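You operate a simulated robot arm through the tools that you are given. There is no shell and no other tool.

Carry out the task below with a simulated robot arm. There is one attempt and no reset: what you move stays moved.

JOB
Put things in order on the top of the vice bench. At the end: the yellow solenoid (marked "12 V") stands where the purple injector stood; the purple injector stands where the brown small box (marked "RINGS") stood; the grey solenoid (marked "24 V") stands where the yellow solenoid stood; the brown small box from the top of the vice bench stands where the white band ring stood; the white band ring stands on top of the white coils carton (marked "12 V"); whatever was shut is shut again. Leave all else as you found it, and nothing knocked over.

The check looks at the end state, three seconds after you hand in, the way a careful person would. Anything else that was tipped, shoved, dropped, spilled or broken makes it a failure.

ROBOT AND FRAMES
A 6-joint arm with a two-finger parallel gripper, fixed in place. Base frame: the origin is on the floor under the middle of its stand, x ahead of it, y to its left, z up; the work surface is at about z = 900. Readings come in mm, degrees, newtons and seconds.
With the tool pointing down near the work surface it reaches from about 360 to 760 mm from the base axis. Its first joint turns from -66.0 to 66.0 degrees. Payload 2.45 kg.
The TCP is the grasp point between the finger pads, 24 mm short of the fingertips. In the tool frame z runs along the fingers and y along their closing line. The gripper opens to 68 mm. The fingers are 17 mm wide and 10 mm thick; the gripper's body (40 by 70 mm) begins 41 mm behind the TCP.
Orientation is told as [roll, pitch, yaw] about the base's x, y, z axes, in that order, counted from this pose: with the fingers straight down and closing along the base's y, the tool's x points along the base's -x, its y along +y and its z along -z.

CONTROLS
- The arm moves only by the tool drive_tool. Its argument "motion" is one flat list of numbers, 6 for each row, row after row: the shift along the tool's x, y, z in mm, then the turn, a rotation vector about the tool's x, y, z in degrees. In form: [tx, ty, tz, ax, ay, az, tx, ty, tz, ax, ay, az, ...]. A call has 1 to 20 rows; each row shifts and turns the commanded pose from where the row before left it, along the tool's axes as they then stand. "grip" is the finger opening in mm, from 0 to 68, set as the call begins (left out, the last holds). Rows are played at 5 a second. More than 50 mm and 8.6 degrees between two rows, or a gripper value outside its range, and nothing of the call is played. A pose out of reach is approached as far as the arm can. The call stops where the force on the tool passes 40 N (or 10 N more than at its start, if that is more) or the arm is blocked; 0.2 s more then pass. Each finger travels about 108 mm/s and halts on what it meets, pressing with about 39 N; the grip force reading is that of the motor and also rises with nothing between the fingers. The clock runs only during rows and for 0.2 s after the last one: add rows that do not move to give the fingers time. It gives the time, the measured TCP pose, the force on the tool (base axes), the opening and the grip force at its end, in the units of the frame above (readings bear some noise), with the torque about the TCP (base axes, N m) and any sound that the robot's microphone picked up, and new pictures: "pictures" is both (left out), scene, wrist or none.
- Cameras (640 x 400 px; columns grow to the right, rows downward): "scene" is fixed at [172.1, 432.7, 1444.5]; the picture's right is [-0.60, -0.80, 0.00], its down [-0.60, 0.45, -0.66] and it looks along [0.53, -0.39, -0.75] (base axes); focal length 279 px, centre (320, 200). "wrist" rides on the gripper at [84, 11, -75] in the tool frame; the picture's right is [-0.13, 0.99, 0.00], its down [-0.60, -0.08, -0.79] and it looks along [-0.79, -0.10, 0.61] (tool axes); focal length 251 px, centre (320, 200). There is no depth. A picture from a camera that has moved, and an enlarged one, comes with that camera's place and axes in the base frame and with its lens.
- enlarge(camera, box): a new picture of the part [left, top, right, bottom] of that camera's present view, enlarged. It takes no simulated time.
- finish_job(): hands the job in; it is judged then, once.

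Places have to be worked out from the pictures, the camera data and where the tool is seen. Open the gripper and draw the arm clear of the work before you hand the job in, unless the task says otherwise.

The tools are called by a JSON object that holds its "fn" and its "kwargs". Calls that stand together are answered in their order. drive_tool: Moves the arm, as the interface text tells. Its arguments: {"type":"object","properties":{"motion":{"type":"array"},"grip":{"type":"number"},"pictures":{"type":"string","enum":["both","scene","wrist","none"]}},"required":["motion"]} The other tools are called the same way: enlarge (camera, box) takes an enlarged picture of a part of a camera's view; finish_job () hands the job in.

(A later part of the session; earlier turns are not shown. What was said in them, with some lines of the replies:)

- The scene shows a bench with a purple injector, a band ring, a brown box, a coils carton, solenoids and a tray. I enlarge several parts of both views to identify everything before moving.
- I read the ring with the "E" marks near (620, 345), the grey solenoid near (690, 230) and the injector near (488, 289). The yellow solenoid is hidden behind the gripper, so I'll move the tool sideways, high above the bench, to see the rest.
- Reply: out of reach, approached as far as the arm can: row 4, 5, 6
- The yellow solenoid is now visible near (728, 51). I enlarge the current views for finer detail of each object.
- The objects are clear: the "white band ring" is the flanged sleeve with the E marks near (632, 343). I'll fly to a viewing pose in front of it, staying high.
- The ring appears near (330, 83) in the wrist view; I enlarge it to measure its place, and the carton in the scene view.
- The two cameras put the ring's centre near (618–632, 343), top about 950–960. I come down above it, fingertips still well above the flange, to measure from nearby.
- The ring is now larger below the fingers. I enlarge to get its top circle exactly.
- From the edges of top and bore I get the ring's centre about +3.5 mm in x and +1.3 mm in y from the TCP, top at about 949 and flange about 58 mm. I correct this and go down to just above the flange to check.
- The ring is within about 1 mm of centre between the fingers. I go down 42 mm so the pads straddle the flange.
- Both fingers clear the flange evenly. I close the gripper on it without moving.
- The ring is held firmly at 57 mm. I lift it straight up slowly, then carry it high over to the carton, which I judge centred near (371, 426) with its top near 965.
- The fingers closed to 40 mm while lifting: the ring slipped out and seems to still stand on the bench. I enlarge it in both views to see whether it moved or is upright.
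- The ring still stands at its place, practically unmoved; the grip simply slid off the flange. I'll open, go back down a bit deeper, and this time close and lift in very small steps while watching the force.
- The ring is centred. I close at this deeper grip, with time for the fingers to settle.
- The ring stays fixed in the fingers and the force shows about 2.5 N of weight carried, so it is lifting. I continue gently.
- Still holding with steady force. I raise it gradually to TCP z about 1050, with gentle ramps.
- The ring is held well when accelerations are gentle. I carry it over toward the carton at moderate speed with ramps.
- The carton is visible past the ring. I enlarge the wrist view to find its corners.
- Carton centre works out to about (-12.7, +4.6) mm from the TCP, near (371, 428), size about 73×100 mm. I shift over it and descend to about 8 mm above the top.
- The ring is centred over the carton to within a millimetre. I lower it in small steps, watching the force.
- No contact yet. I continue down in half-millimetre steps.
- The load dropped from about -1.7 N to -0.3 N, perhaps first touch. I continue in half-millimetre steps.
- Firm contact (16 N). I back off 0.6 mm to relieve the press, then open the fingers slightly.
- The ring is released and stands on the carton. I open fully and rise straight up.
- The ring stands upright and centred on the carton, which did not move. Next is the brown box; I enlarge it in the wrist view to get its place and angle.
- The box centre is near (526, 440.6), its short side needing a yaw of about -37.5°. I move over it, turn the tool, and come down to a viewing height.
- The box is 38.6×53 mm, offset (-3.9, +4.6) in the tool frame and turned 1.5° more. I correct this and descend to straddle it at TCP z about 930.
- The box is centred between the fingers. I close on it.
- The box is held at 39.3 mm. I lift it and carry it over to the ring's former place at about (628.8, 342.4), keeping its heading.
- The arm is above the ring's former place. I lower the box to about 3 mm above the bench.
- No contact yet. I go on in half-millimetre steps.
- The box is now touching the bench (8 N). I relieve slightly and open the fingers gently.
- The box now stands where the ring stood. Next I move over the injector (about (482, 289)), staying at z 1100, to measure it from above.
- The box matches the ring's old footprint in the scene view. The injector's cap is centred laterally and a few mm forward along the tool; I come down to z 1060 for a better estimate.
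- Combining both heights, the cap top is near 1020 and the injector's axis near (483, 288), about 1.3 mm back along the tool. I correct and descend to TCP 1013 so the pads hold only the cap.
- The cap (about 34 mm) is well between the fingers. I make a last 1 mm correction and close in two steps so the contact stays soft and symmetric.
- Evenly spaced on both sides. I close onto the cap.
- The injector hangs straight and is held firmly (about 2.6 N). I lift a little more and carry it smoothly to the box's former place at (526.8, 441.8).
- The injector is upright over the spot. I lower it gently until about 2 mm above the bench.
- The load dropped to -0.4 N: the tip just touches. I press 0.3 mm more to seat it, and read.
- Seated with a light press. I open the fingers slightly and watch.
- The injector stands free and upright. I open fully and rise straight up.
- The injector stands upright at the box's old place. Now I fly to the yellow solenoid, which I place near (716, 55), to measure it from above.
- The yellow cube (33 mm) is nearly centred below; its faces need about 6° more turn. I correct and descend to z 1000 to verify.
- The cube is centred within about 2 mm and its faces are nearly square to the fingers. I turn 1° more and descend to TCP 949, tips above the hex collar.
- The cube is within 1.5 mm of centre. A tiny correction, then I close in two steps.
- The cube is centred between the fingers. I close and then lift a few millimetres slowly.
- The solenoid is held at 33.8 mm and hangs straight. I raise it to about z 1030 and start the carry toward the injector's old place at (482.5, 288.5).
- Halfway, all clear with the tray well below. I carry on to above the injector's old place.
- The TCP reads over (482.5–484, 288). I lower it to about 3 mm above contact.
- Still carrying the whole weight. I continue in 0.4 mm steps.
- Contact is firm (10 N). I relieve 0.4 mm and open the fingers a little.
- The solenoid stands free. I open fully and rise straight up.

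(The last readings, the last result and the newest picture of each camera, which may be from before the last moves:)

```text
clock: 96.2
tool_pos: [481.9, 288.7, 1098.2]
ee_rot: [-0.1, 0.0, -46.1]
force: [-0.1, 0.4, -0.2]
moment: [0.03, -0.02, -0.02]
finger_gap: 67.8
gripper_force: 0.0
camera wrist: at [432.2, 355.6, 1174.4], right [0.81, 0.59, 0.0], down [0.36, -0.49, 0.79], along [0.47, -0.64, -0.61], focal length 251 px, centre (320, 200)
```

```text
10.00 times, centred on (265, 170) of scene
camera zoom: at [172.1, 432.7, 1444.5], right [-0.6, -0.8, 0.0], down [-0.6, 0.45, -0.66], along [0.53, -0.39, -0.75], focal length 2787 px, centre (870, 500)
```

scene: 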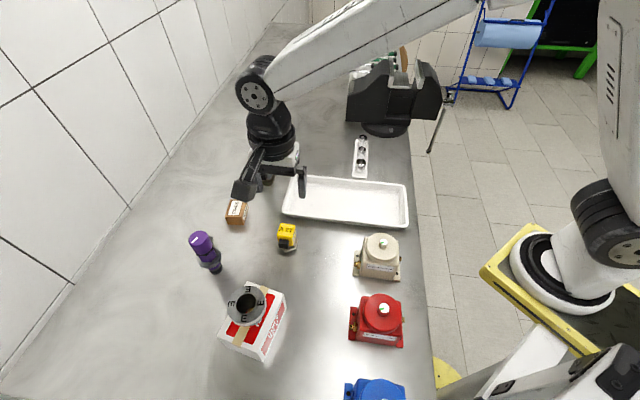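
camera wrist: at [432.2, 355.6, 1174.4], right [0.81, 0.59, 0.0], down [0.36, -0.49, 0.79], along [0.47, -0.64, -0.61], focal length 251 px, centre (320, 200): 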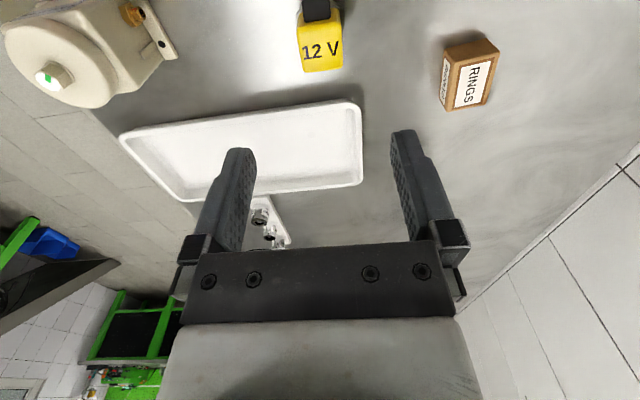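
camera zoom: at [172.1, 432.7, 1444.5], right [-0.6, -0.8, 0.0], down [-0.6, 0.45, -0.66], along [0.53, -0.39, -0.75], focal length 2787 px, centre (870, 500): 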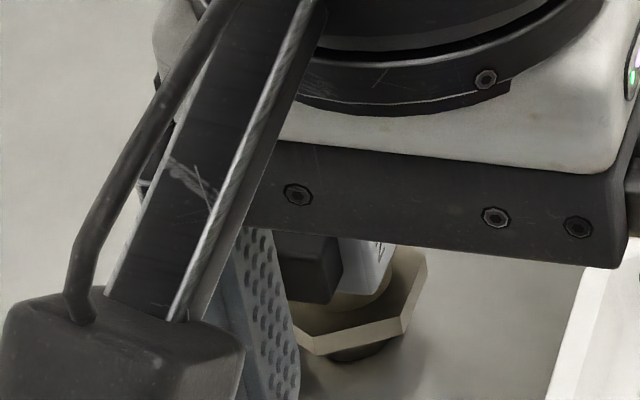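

The yellow solenoid stands upright at the injector's old place. Now I move over the grey solenoid, which I judge near (684, 226).

{"fn": "drive_tool", "kwargs": {"motion": [-18.5, 10.3, 0, 0, 0, 0, -36.98, 20.5, 0, 0, 0, 0, -36.98, 20.5, 0, 0, 0, 0, -36.98, 20.5, 0, 0, 0, 0, -36.98, 20.5, 0, 0, 0, 0, -18.5, 10.3, 0, 0, 0, 0, 0, 0, 0, 0, 0, 0, 0, 0, 0, 0, 0, 0], "grip": 68, "pictures": "both"}}

{"fn": "enlarge", "kwargs": {"camera": "wrist", "box": [220, 0, 420, 140]}}

```text
clock: 98.0
tool_pos: [684.7, 226.8, 1098.1]
ee_rot: [0.0, 0.0, -46.2]
force: [-0.1, 1.0, 0.5]
moment: [0.01, -0.01, -0.03]
finger_gap: 67.9
gripper_force: 0.0
camera wrist: at [634.3, 294.0, 1173.6], right [0.81, 0.59, 0.0], down [0.36, -0.49, 0.79], along [0.47, -0.64, -0.61], focal length 251 px, centre (320, 200)
```

scene: 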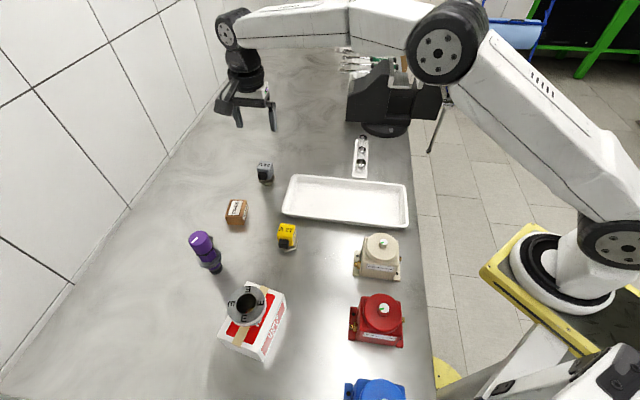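
wrist: 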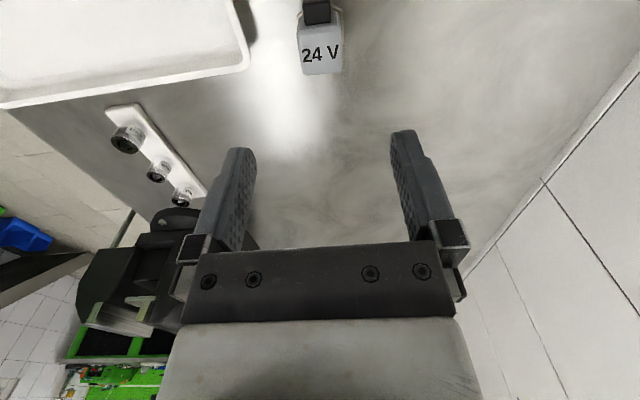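

```text
2.86 times, centred on (320, 70) of wrist
camera zoom: at [634.3, 294.0, 1173.6], right [0.81, 0.59, 0.0], down [0.36, -0.49, 0.79], along [0.47, -0.64, -0.61], focal length 718 px, centre (320, 571)
```

zoom: 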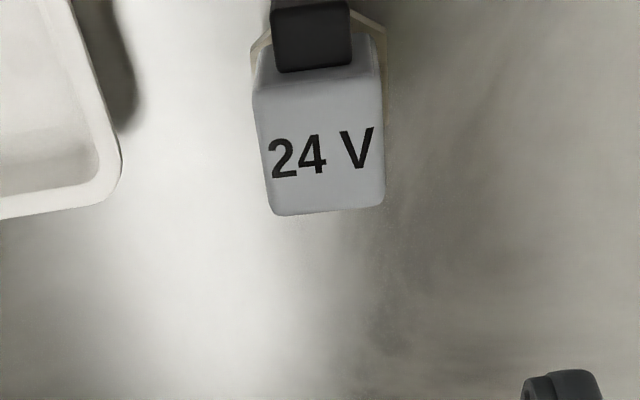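

The grey cube is offset (-1.4, +0.6) in the tool frame and turned about 2° more. I correct and descend to z about 1000, then re-check.

{"fn": "drive_tool", "kwargs": {"motion": [-1.4, 0.5, 0, 0, 0, 0, 0, 0, 0, 0, 0, 2.0, 0, 0, 30, 0, 0, 0, 0, 0, 40, 0, 0, 0, 0, 0, 27, 0, 0, 0, 0, 0, 0, 0, 0, 0], "grip": 68, "pictures": "both"}}

{"fn": "enlarge", "kwargs": {"camera": "wrist", "box": [220, 30, 420, 180]}}

```text
clock: 99.4
tool_pos: [686.0, 225.4, 1000.3]
ee_rot: [-0.1, 0.1, -48.2]
force: [0.0, 0.2, 1.0]
moment: [0.0, 0.0, 0.01]
finger_gap: 68.1
gripper_force: 0.0
camera wrist: at [637.6, 294.1, 1076.2], right [0.83, 0.56, 0.0], down [0.34, -0.5, 0.79], along [0.45, -0.65, -0.61], focal length 251 px, centre (320, 200)
```

scene: 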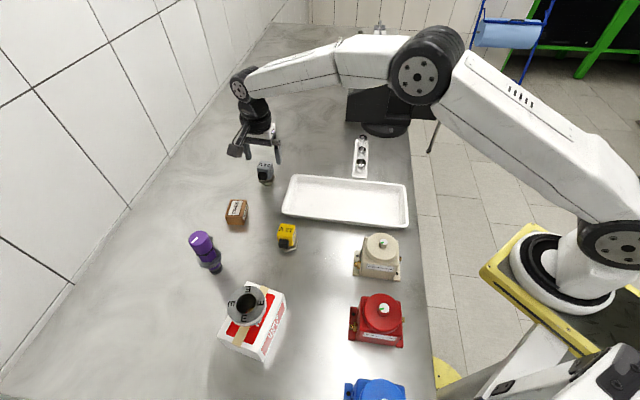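
wrist: 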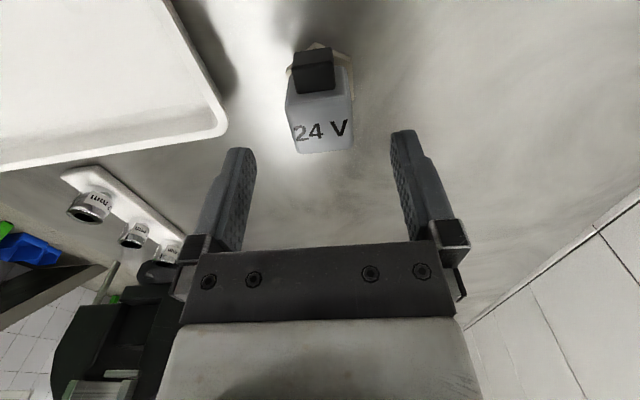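

```text
2.67 times, centred on (320, 105) of wrist
camera zoom: at [637.6, 294.1, 1076.2], right [0.83, 0.56, 0.0], down [0.34, -0.5, 0.79], along [0.45, -0.65, -0.61], focal length 670 px, centre (320, 453)
```

zoom: 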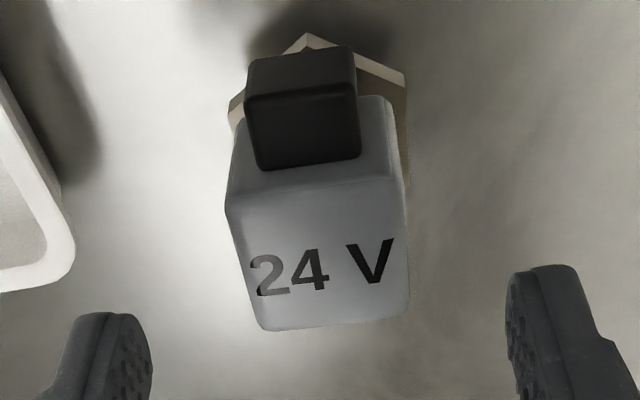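

The view matches the yellow one at the same height almost exactly, so the same small corrections apply. I turn 1° more and descend to TCP 949.

{"fn": "drive_tool", "kwargs": {"motion": [0.2, 0.6, 0, 0, 0, 0, 0, 0, 0, 0, 0, 1, 0, 0, 20, 0, 0, 0, 0, 0, 15, 0, 0, 0, 0, 0, 10, 0, 0, 0, 0, 0, 7.7, 0, 0, 0, 0, 0, 0, 0, 0, 0], "grip": 68, "pictures": "both"}}

{"fn": "enlarge", "kwargs": {"camera": "wrist", "box": [200, 60, 440, 260]}}

{"fn": "enlarge", "kwargs": {"camera": "scene", "box": [230, 110, 310, 190]}}

```text
clock: 101.0
tool_pos: [685.9, 226.6, 949.1]
ee_rot: [0.0, 0.0, -49.3]
force: [0.6, -0.4, -0.5]
moment: [-0.01, 0.02, -0.01]
finger_gap: 67.8
gripper_force: 0.1
camera wrist: at [639.6, 296.2, 1024.4], right [0.84, 0.55, 0.0], down [0.34, -0.51, 0.79], along [0.44, -0.66, -0.61], focal length 251 px, centre (320, 200)
```

scene: 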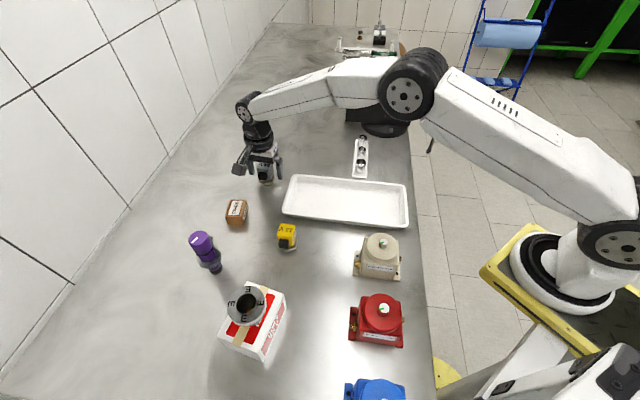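
wrist: 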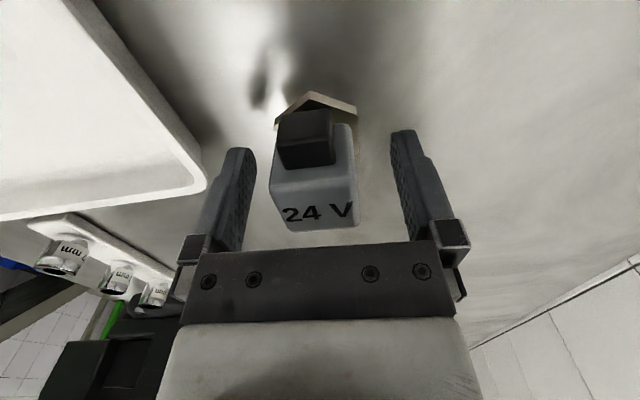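

```text
2.00 times, centred on (320, 160) of wrist
camera zoom: at [639.6, 296.2, 1024.4], right [0.84, 0.55, 0.0], down [0.34, -0.51, 0.79], along [0.44, -0.66, -0.61], focal length 503 px, centre (320, 280)
```

zoom: 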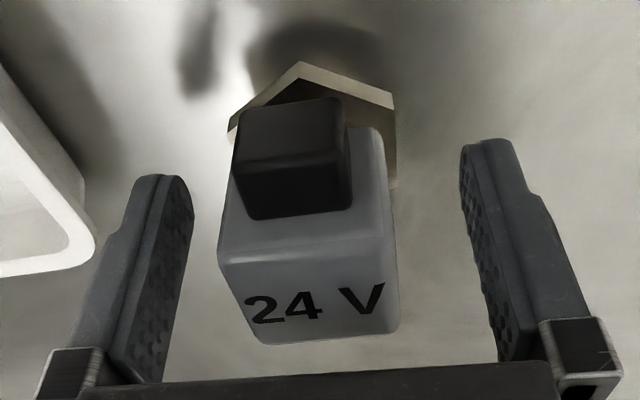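

```text
5.00 times, centred on (270, 150) of scene
camera zoom: at [172.1, 432.7, 1444.5], right [-0.6, -0.8, 0.0], down [-0.6, 0.45, -0.66], along [0.53, -0.39, -0.75], focal length 1394 px, centre (570, 450)
```

zoom: 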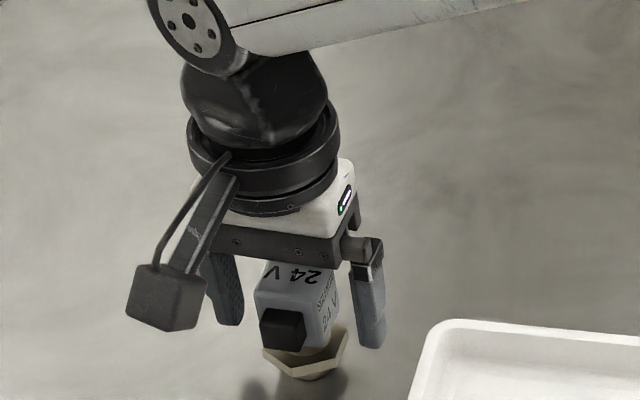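

Grey is placed between the fingers just as yellow was. I close in two steps and lift slightly.

{"fn": "drive_tool", "kwargs": {"motion": [0, -0.3, 0, 0, 0, 0, 0, 0, 0, 0, 0, 0, 0, 0, 0, 0, 0, 0], "grip": 42, "pictures": "none"}}

{"fn": "drive_tool", "kwargs": {"motion": [0, 0, 0, 0, 0, 0, 0, 0, 0, 0, 0, 0, 0, 0, 0, 0, 0, 0, 0, 0, 0, 0, 0, 0], "grip": 15, "pictures": "wrist"}}

{"fn": "drive_tool", "kwargs": {"motion": [0, 0, -0.5, 0, 0, 0, 0, 0, -1, 0, 0, 0, 0, 0, -1.5, 0, 0, 0, 0, 0, -2, 0, 0, 0, 0, 0, -2, 0, 0, 0, 0, 0, -2, 0, 0, 0, 0, 0, -1, 0, 0, 0, 0, 0, 0, 0, 0, 0], "grip": 15, "pictures": "both"}}

```text
clock: 101.8
tool_pos: [686.6, 226.7, 949.0]
ee_rot: [0.0, 0.1, -49.1]
force: [0.7, -0.1, 0.0]
moment: [-0.02, 0.0, 0.0]
finger_gap: 42.1
gripper_force: 0.0
```

```text
clock: 102.8
tool_pos: [685.8, 226.9, 949.5]
ee_rot: [0.0, 0.0, -49.2]
force: [-1.7, -1.6, 1.9]
moment: [-0.04, 0.03, 0.0]
finger_gap: 33.8
gripper_force: 39.5
camera wrist: at [639.3, 295.9, 1024.8], right [0.84, 0.55, 0.0], down [0.34, -0.51, 0.79], along [0.44, -0.66, -0.61], focal length 251 px, centre (320, 200)
```

wrist: 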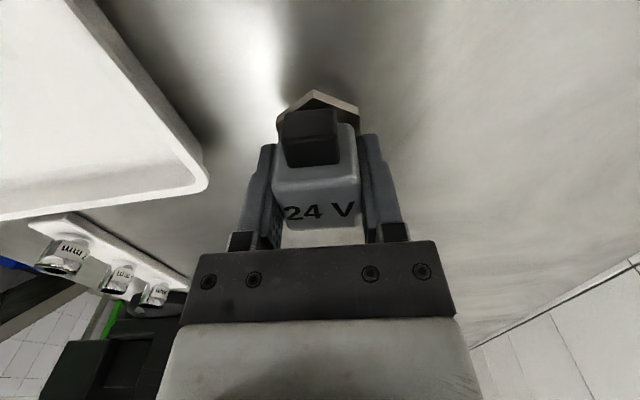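

```text
clock: 104.6
tool_pos: [686.2, 225.5, 957.7]
ee_rot: [-0.1, 0.1, -49.0]
force: [-0.9, -0.4, -1.8]
moment: [0.0, 0.03, -0.01]
finger_gap: 34.0
gripper_force: 39.1
camera wrist: at [639.1, 296.1, 1034.1], right [0.84, 0.55, 0.0], down [0.34, -0.51, 0.79], along [0.44, -0.66, -0.61], focal length 251 px, centre (320, 200)
```

scene: 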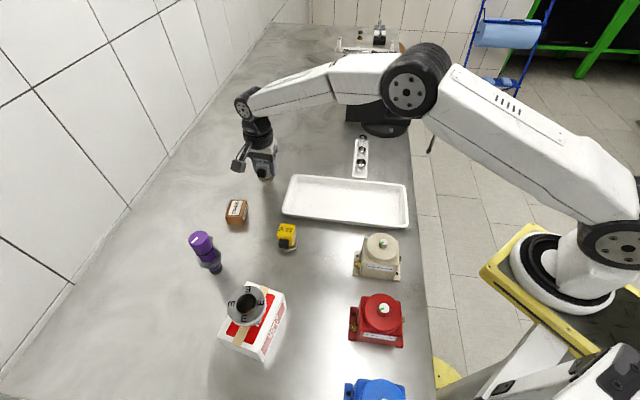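
wrist: 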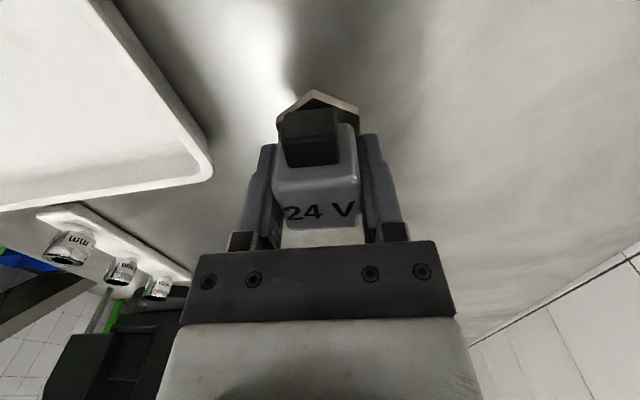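

Grey is held firmly at 34 mm. I lift it by 50 mm to clear the tray rim and carry it to the yellow solenoid's old place at (714.8, 56.1).

{"fn": "drive_tool", "kwargs": {"motion": [0, 0, -5, 0, 0, 0, 0, 0, -12, 0, 0, 0, 0, 0, -15, 0, 0, 0, 0, 0, -12, 0, 0, 0, 0, 0, -6, 0, 0, 0, -3.42, -2.07, 0, 0, 0, 0, -6.84, -4.14, 0, 0, 0, 0, -10.26, -6.22, 0, 0, 0, 0, -12.83, -7.77, 0, 0, 0, 0, -12.83, -7.77, 0, 0, 0, 0, -12.83, -7.77, 0, 0, 0, 0, -12.83, -7.77, 0, 0, 0, 0, -12.83, -7.77, 0, 0, 0, 0, -12.83, -7.77, 0, 0, 0, 0, -12.83, -7.77, 0, 0, 0, 0, -12.83, -7.77, 0, 0, 0, 0, -10.26, -6.22, 0, 0, 0, 0, -6.84, -4.14, 0, 0, 0, 0, -4.28, -2.59, 0, 0, 0, 0, -2.39, -1.45, 0, 0, 0, 0], "grip": 15, "pictures": "both"}}

{"fn": "enlarge", "kwargs": {"camera": "scene", "box": [270, 80, 370, 180]}}

```text
clock: 108.8
tool_pos: [712.7, 57.0, 1009.4]
ee_rot: [-0.1, -0.1, -49.4]
force: [-0.5, -0.1, -1.3]
moment: [0.02, -0.02, 0.0]
finger_gap: 33.6
gripper_force: 38.9
camera wrist: at [667.4, 126.7, 1084.2], right [0.84, 0.55, 0.0], down [0.34, -0.51, 0.79], along [0.44, -0.66, -0.61], focal length 251 px, centre (320, 200)
```

scene: 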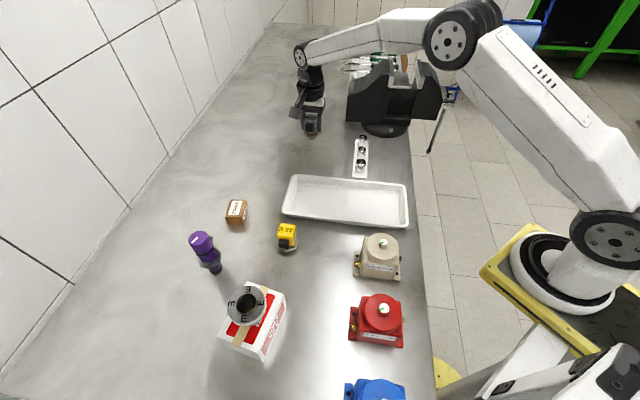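
wrist: 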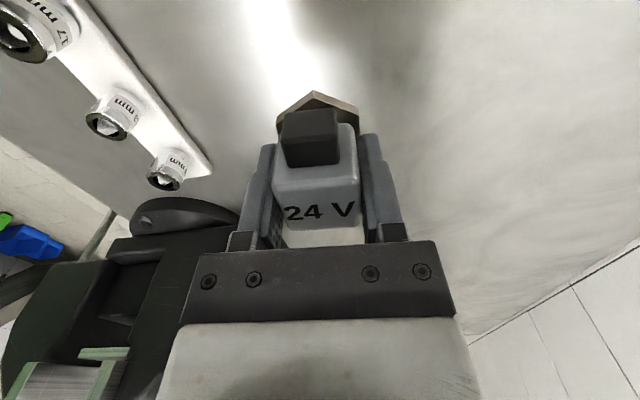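

```text
4.00 times, centred on (320, 130) of scene
camera zoom: at [172.2, 432.7, 1444.5], right [-0.6, -0.8, 0.0], down [-0.6, 0.45, -0.66], along [0.53, -0.39, -0.75], focal length 1115 px, centre (320, 480)
```

zoom: 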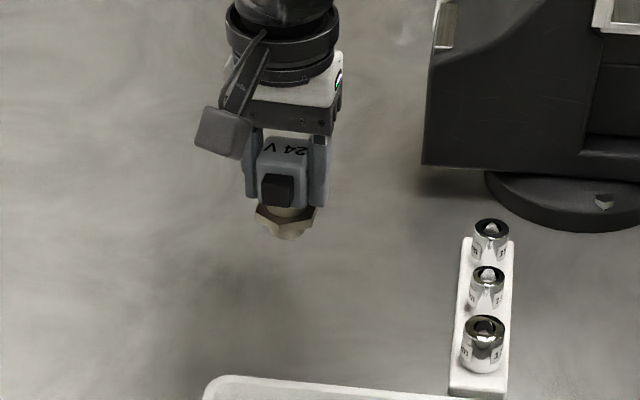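

The TCP reads exactly over yellow's old place. I lower to about 2 mm above contact.

{"fn": "drive_tool", "kwargs": {"motion": [0, 0, 3, 0, 0, 0, 0, 0, 6, 0, 0, 0, 0, 0, 10, 0, 0, 0, 0, 0, 12, 0, 0, 0, 0, 0, 12, 0, 0, 0, 0, 0, 8, 0, 0, 0, 0, 0, 4, 0, 0, 0, 0, 0, 2, 0, 0, 0, 0, 0, 1, 0, 0, 0, 0, 0, 0.5, 0, 0, 0, 0, 0, 0, 0, 0, 0], "grip": 15, "pictures": "wrist"}}

{"fn": "drive_tool", "kwargs": {"motion": [0, 0, 0.5, 0, 0, 0, 0, 0, 0.5, 0, 0, 0, 0, 0, 0, 0, 0, 0], "grip": 15, "pictures": "none"}}

{"fn": "drive_tool", "kwargs": {"motion": [0, 0, 0.4, 0, 0, 0, 0, 0, 0, 0, 0, 0], "grip": 15, "pictures": "none"}}

```text
clock: 111.2
tool_pos: [714.3, 57.5, 949.6]
ee_rot: [-0.1, 0.0, -49.1]
force: [-0.2, 0.6, -2.5]
moment: [-0.03, 0.0, -0.02]
finger_gap: 33.7
gripper_force: 39.4
camera wrist: at [667.7, 127.0, 1025.7], right [0.84, 0.55, 0.0], down [0.34, -0.51, 0.79], along [0.44, -0.66, -0.61], focal length 251 px, centre (320, 200)
```

wrist: 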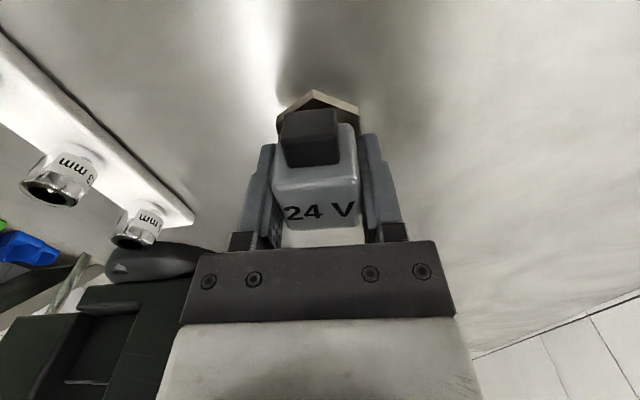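

```text
clock: 112.0
tool_pos: [714.9, 57.6, 949.5]
ee_rot: [0.1, 0.0, -49.3]
force: [1.0, 0.6, -1.2]
moment: [-0.05, -0.01, 0.02]
finger_gap: 33.7
gripper_force: 39.0
```

```text
clock: 112.6
tool_pos: [714.3, 57.1, 948.8]
ee_rot: [-0.1, 0.0, -49.2]
force: [-0.6, -1.6, 2.2]
moment: [-0.05, 0.06, 0.01]
finger_gap: 33.9
gripper_force: 39.7
```

Contact has begun (2 N). I seat it 0.2 mm further and then open the fingers slightly.

{"fn": "drive_tool", "kwargs": {"motion": [0, 0, 0.2, 0, 0, 0, 0, 0, 0, 0, 0, 0], "grip": 15, "pictures": "none"}}

{"fn": "drive_tool", "kwargs": {"motion": [0, 0, 0, 0, 0, 0, 0, 0, 0, 0, 0, 0, 0, 0, 0, 0, 0, 0], "grip": 39, "pictures": "wrist"}}

{"fn": "drive_tool", "kwargs": {"motion": [0, 0, 0, 0, 0, 0, 0, 0, 0, 0, 0, 0, 0, 0, -5, 0, 0, 0, 0, 0, -15, 0, 0, 0, 0, 0, -30, 0, 0, 0, 0, 0, -40, 0, 0, 0, 0, 0, -40, 0, 0, 0, 0, 0, -40, 0, 0, 0, 0, 0, 0, 0, 0, 0], "grip": 68, "pictures": "both"}}

```text
clock: 113.2
tool_pos: [713.8, 57.6, 949.6]
ee_rot: [0.0, 0.0, -49.2]
force: [-2.2, -2.7, 7.2]
moment: [-0.11, 0.05, 0.02]
finger_gap: 33.6
gripper_force: 38.7
```

```text
clock: 114.0
tool_pos: [714.6, 57.2, 949.2]
ee_rot: [0.1, -0.1, -49.2]
force: [0.2, 0.4, -0.7]
moment: [-0.01, 0.0, 0.03]
finger_gap: 39.0
gripper_force: 0.1
camera wrist: at [667.6, 127.3, 1024.1], right [0.84, 0.55, 0.0], down [0.34, -0.51, 0.79], along [0.44, -0.66, -0.61], focal length 251 px, centre (320, 200)
```

wrist: 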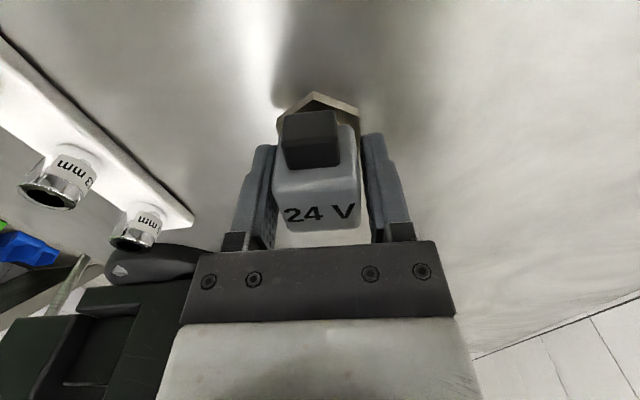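

```text
clock: 116.0
tool_pos: [714.8, 58.2, 1117.3]
ee_rot: [0.1, 0.0, -49.2]
force: [0.1, -0.3, -0.7]
moment: [-0.01, 0.01, 0.01]
finger_gap: 67.9
gripper_force: 0.1
camera wrist: at [667.9, 126.8, 1194.0], right [0.84, 0.55, 0.0], down [0.34, -0.51, 0.79], along [0.44, -0.66, -0.61], focal length 251 px, centre (320, 200)
```

scene: 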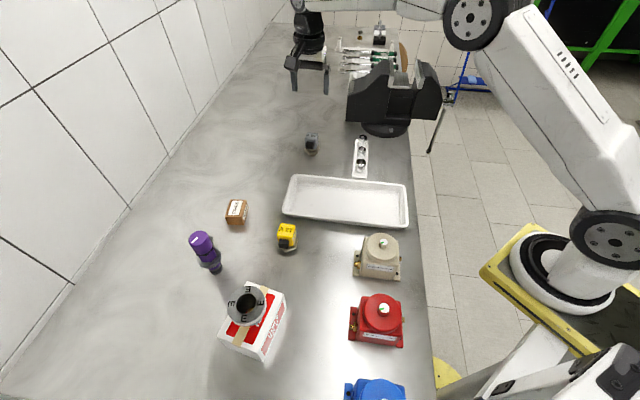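
wrist: 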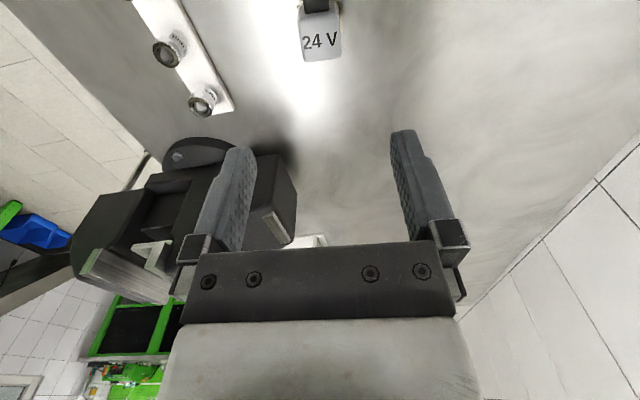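

All five moves are done. I enlarge the scene to check each item against the original pictures.

{"fn": "enlarge", "kwargs": {"camera": "scene", "box": [290, 130, 330, 160]}}

{"fn": "enlarge", "kwargs": {"camera": "scene", "box": [180, 190, 310, 290]}}

{"fn": "enlarge", "kwargs": {"camera": "scene", "box": [205, 270, 305, 370]}}

{"fn": "enlarge", "kwargs": {"camera": "scene", "box": [240, 110, 400, 210]}}

```text
13.33 times, centred on (310, 145) of scene
camera zoom: at [172.1, 432.7, 1444.5], right [-0.6, -0.8, 0.0], down [-0.6, 0.45, -0.66], along [0.53, -0.39, -0.75], focal length 3717 px, centre (453, 933)
```

zoom: 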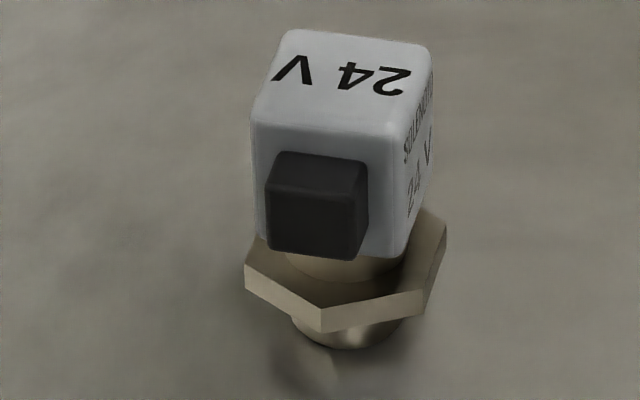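

```text
4.00 times, centred on (245, 240) of scene
camera zoom: at [172.1, 432.7, 1444.5], right [-0.6, -0.8, 0.0], down [-0.6, 0.45, -0.66], along [0.53, -0.39, -0.75], focal length 1115 px, centre (620, 40)
```

zoom: 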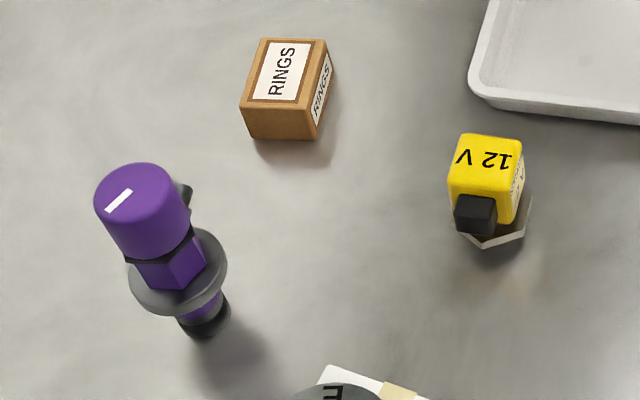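

```text
4.00 times, centred on (255, 320) of scene
camera zoom: at [172.1, 432.7, 1444.5], right [-0.6, -0.8, 0.0], down [-0.6, 0.45, -0.66], along [0.53, -0.39, -0.75], focal length 1115 px, centre (580, -280)
```

zoom: 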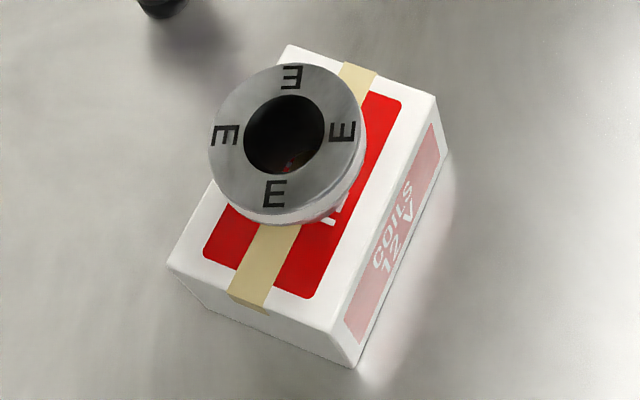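

```text
4.00 times, centred on (320, 160) of scene
camera zoom: at [172.1, 432.7, 1444.5], right [-0.6, -0.8, 0.0], down [-0.6, 0.45, -0.66], along [0.53, -0.39, -0.75], focal length 1115 px, centre (320, 360)
```

zoom: 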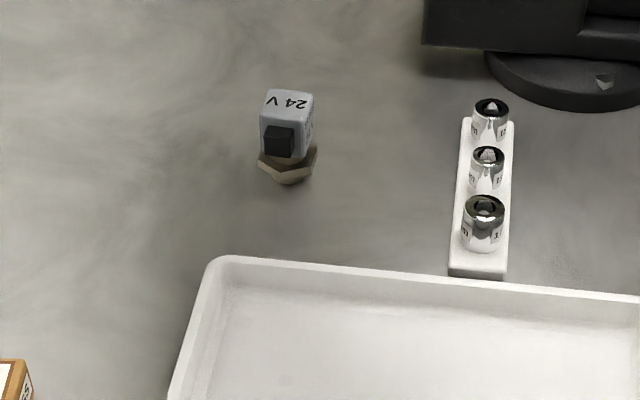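

Everything matches: grey's stub sits at yellow's old pixel, box, injector, yellow and ring all stand upright, and carton, tray and sockets are unmoved. I draw the arm up and back, clear of the work, with the gripper open.

{"fn": "drive_tool", "kwargs": {"motion": [0, 0, -30, 0, 0, 0, 24.7, -28.7, -14, 0, 0, 0, 24.7, -28.7, -14, 0, 0, 0, 24.7, -28.7, -14, 0, 0, 0, 24.7, -28.7, -14, 0, 0, 0, 24.7, -28.7, -14, 0, 0, 0, 24.7, -28.7, -14, 0, 0, 0, 0, 0, 0, 0, 0, 0, 0, 0, 0, 0, 0, 0], "grip": 68, "pictures": "both"}}

```text
clock: 118.0
tool_pos: [487.6, 55.7, 1232.9]
ee_rot: [0.0, -0.1, -49.2]
force: [0.5, -0.2, 0.7]
moment: [-0.02, -0.01, 0.01]
finger_gap: 68.1
gripper_force: 0.1
camera wrist: at [440.6, 125.7, 1307.9], right [0.84, 0.55, 0.0], down [0.34, -0.51, 0.79], along [0.44, -0.66, -0.61], focal length 251 px, centre (320, 200)
```

scene: 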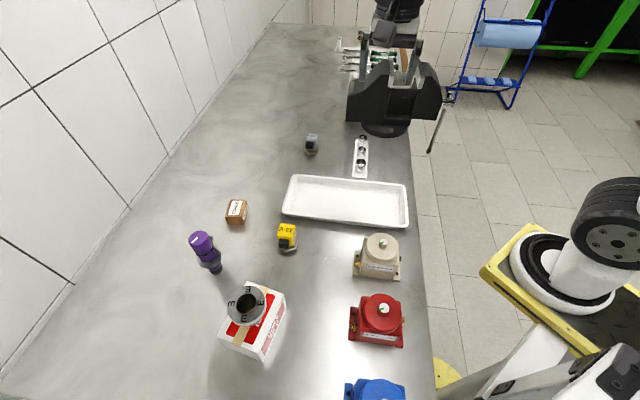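
wrist: 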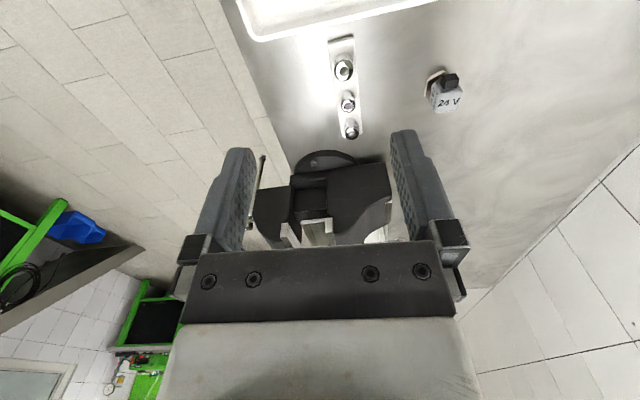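

The arm is high and clear, the gripper is open, and every item stands upright in its required place. I hand the job in.

{"fn": "finish_job", "kwargs": {}}

```text
The job is handed in.
```

I made all five moves, and in the last pictures before handing in, everything stands upright in its new place. I don't have the result of the check.

| Item | Now stands |
|---|---|
| White band ring | On top of the white coils carton, about centred |
| Brown box ("RINGS") | Where the white band ring stood |
| Purple injector | Where the brown box stood |
| Yellow solenoid ("12 V") | Where the purple injector stood |
| Grey solenoid ("24 V") | Where the yellow solenoid stood |

- **Accuracy:** comparing the pictures from before and after, each item is within about 2–3 mm of the old spot.
- **Slip:** on the first try the ring slid out of the fingers as I lifted too fast. It stayed upright at its place, turned very slightly, and the second, slower lift held.
- **Everything else:** the carton, tray and socket holder look unmoved in the pictures. I opened nothing, so nothing needed shutting.

The gripper is open and the arm is drawn up and back, clear of the bench.
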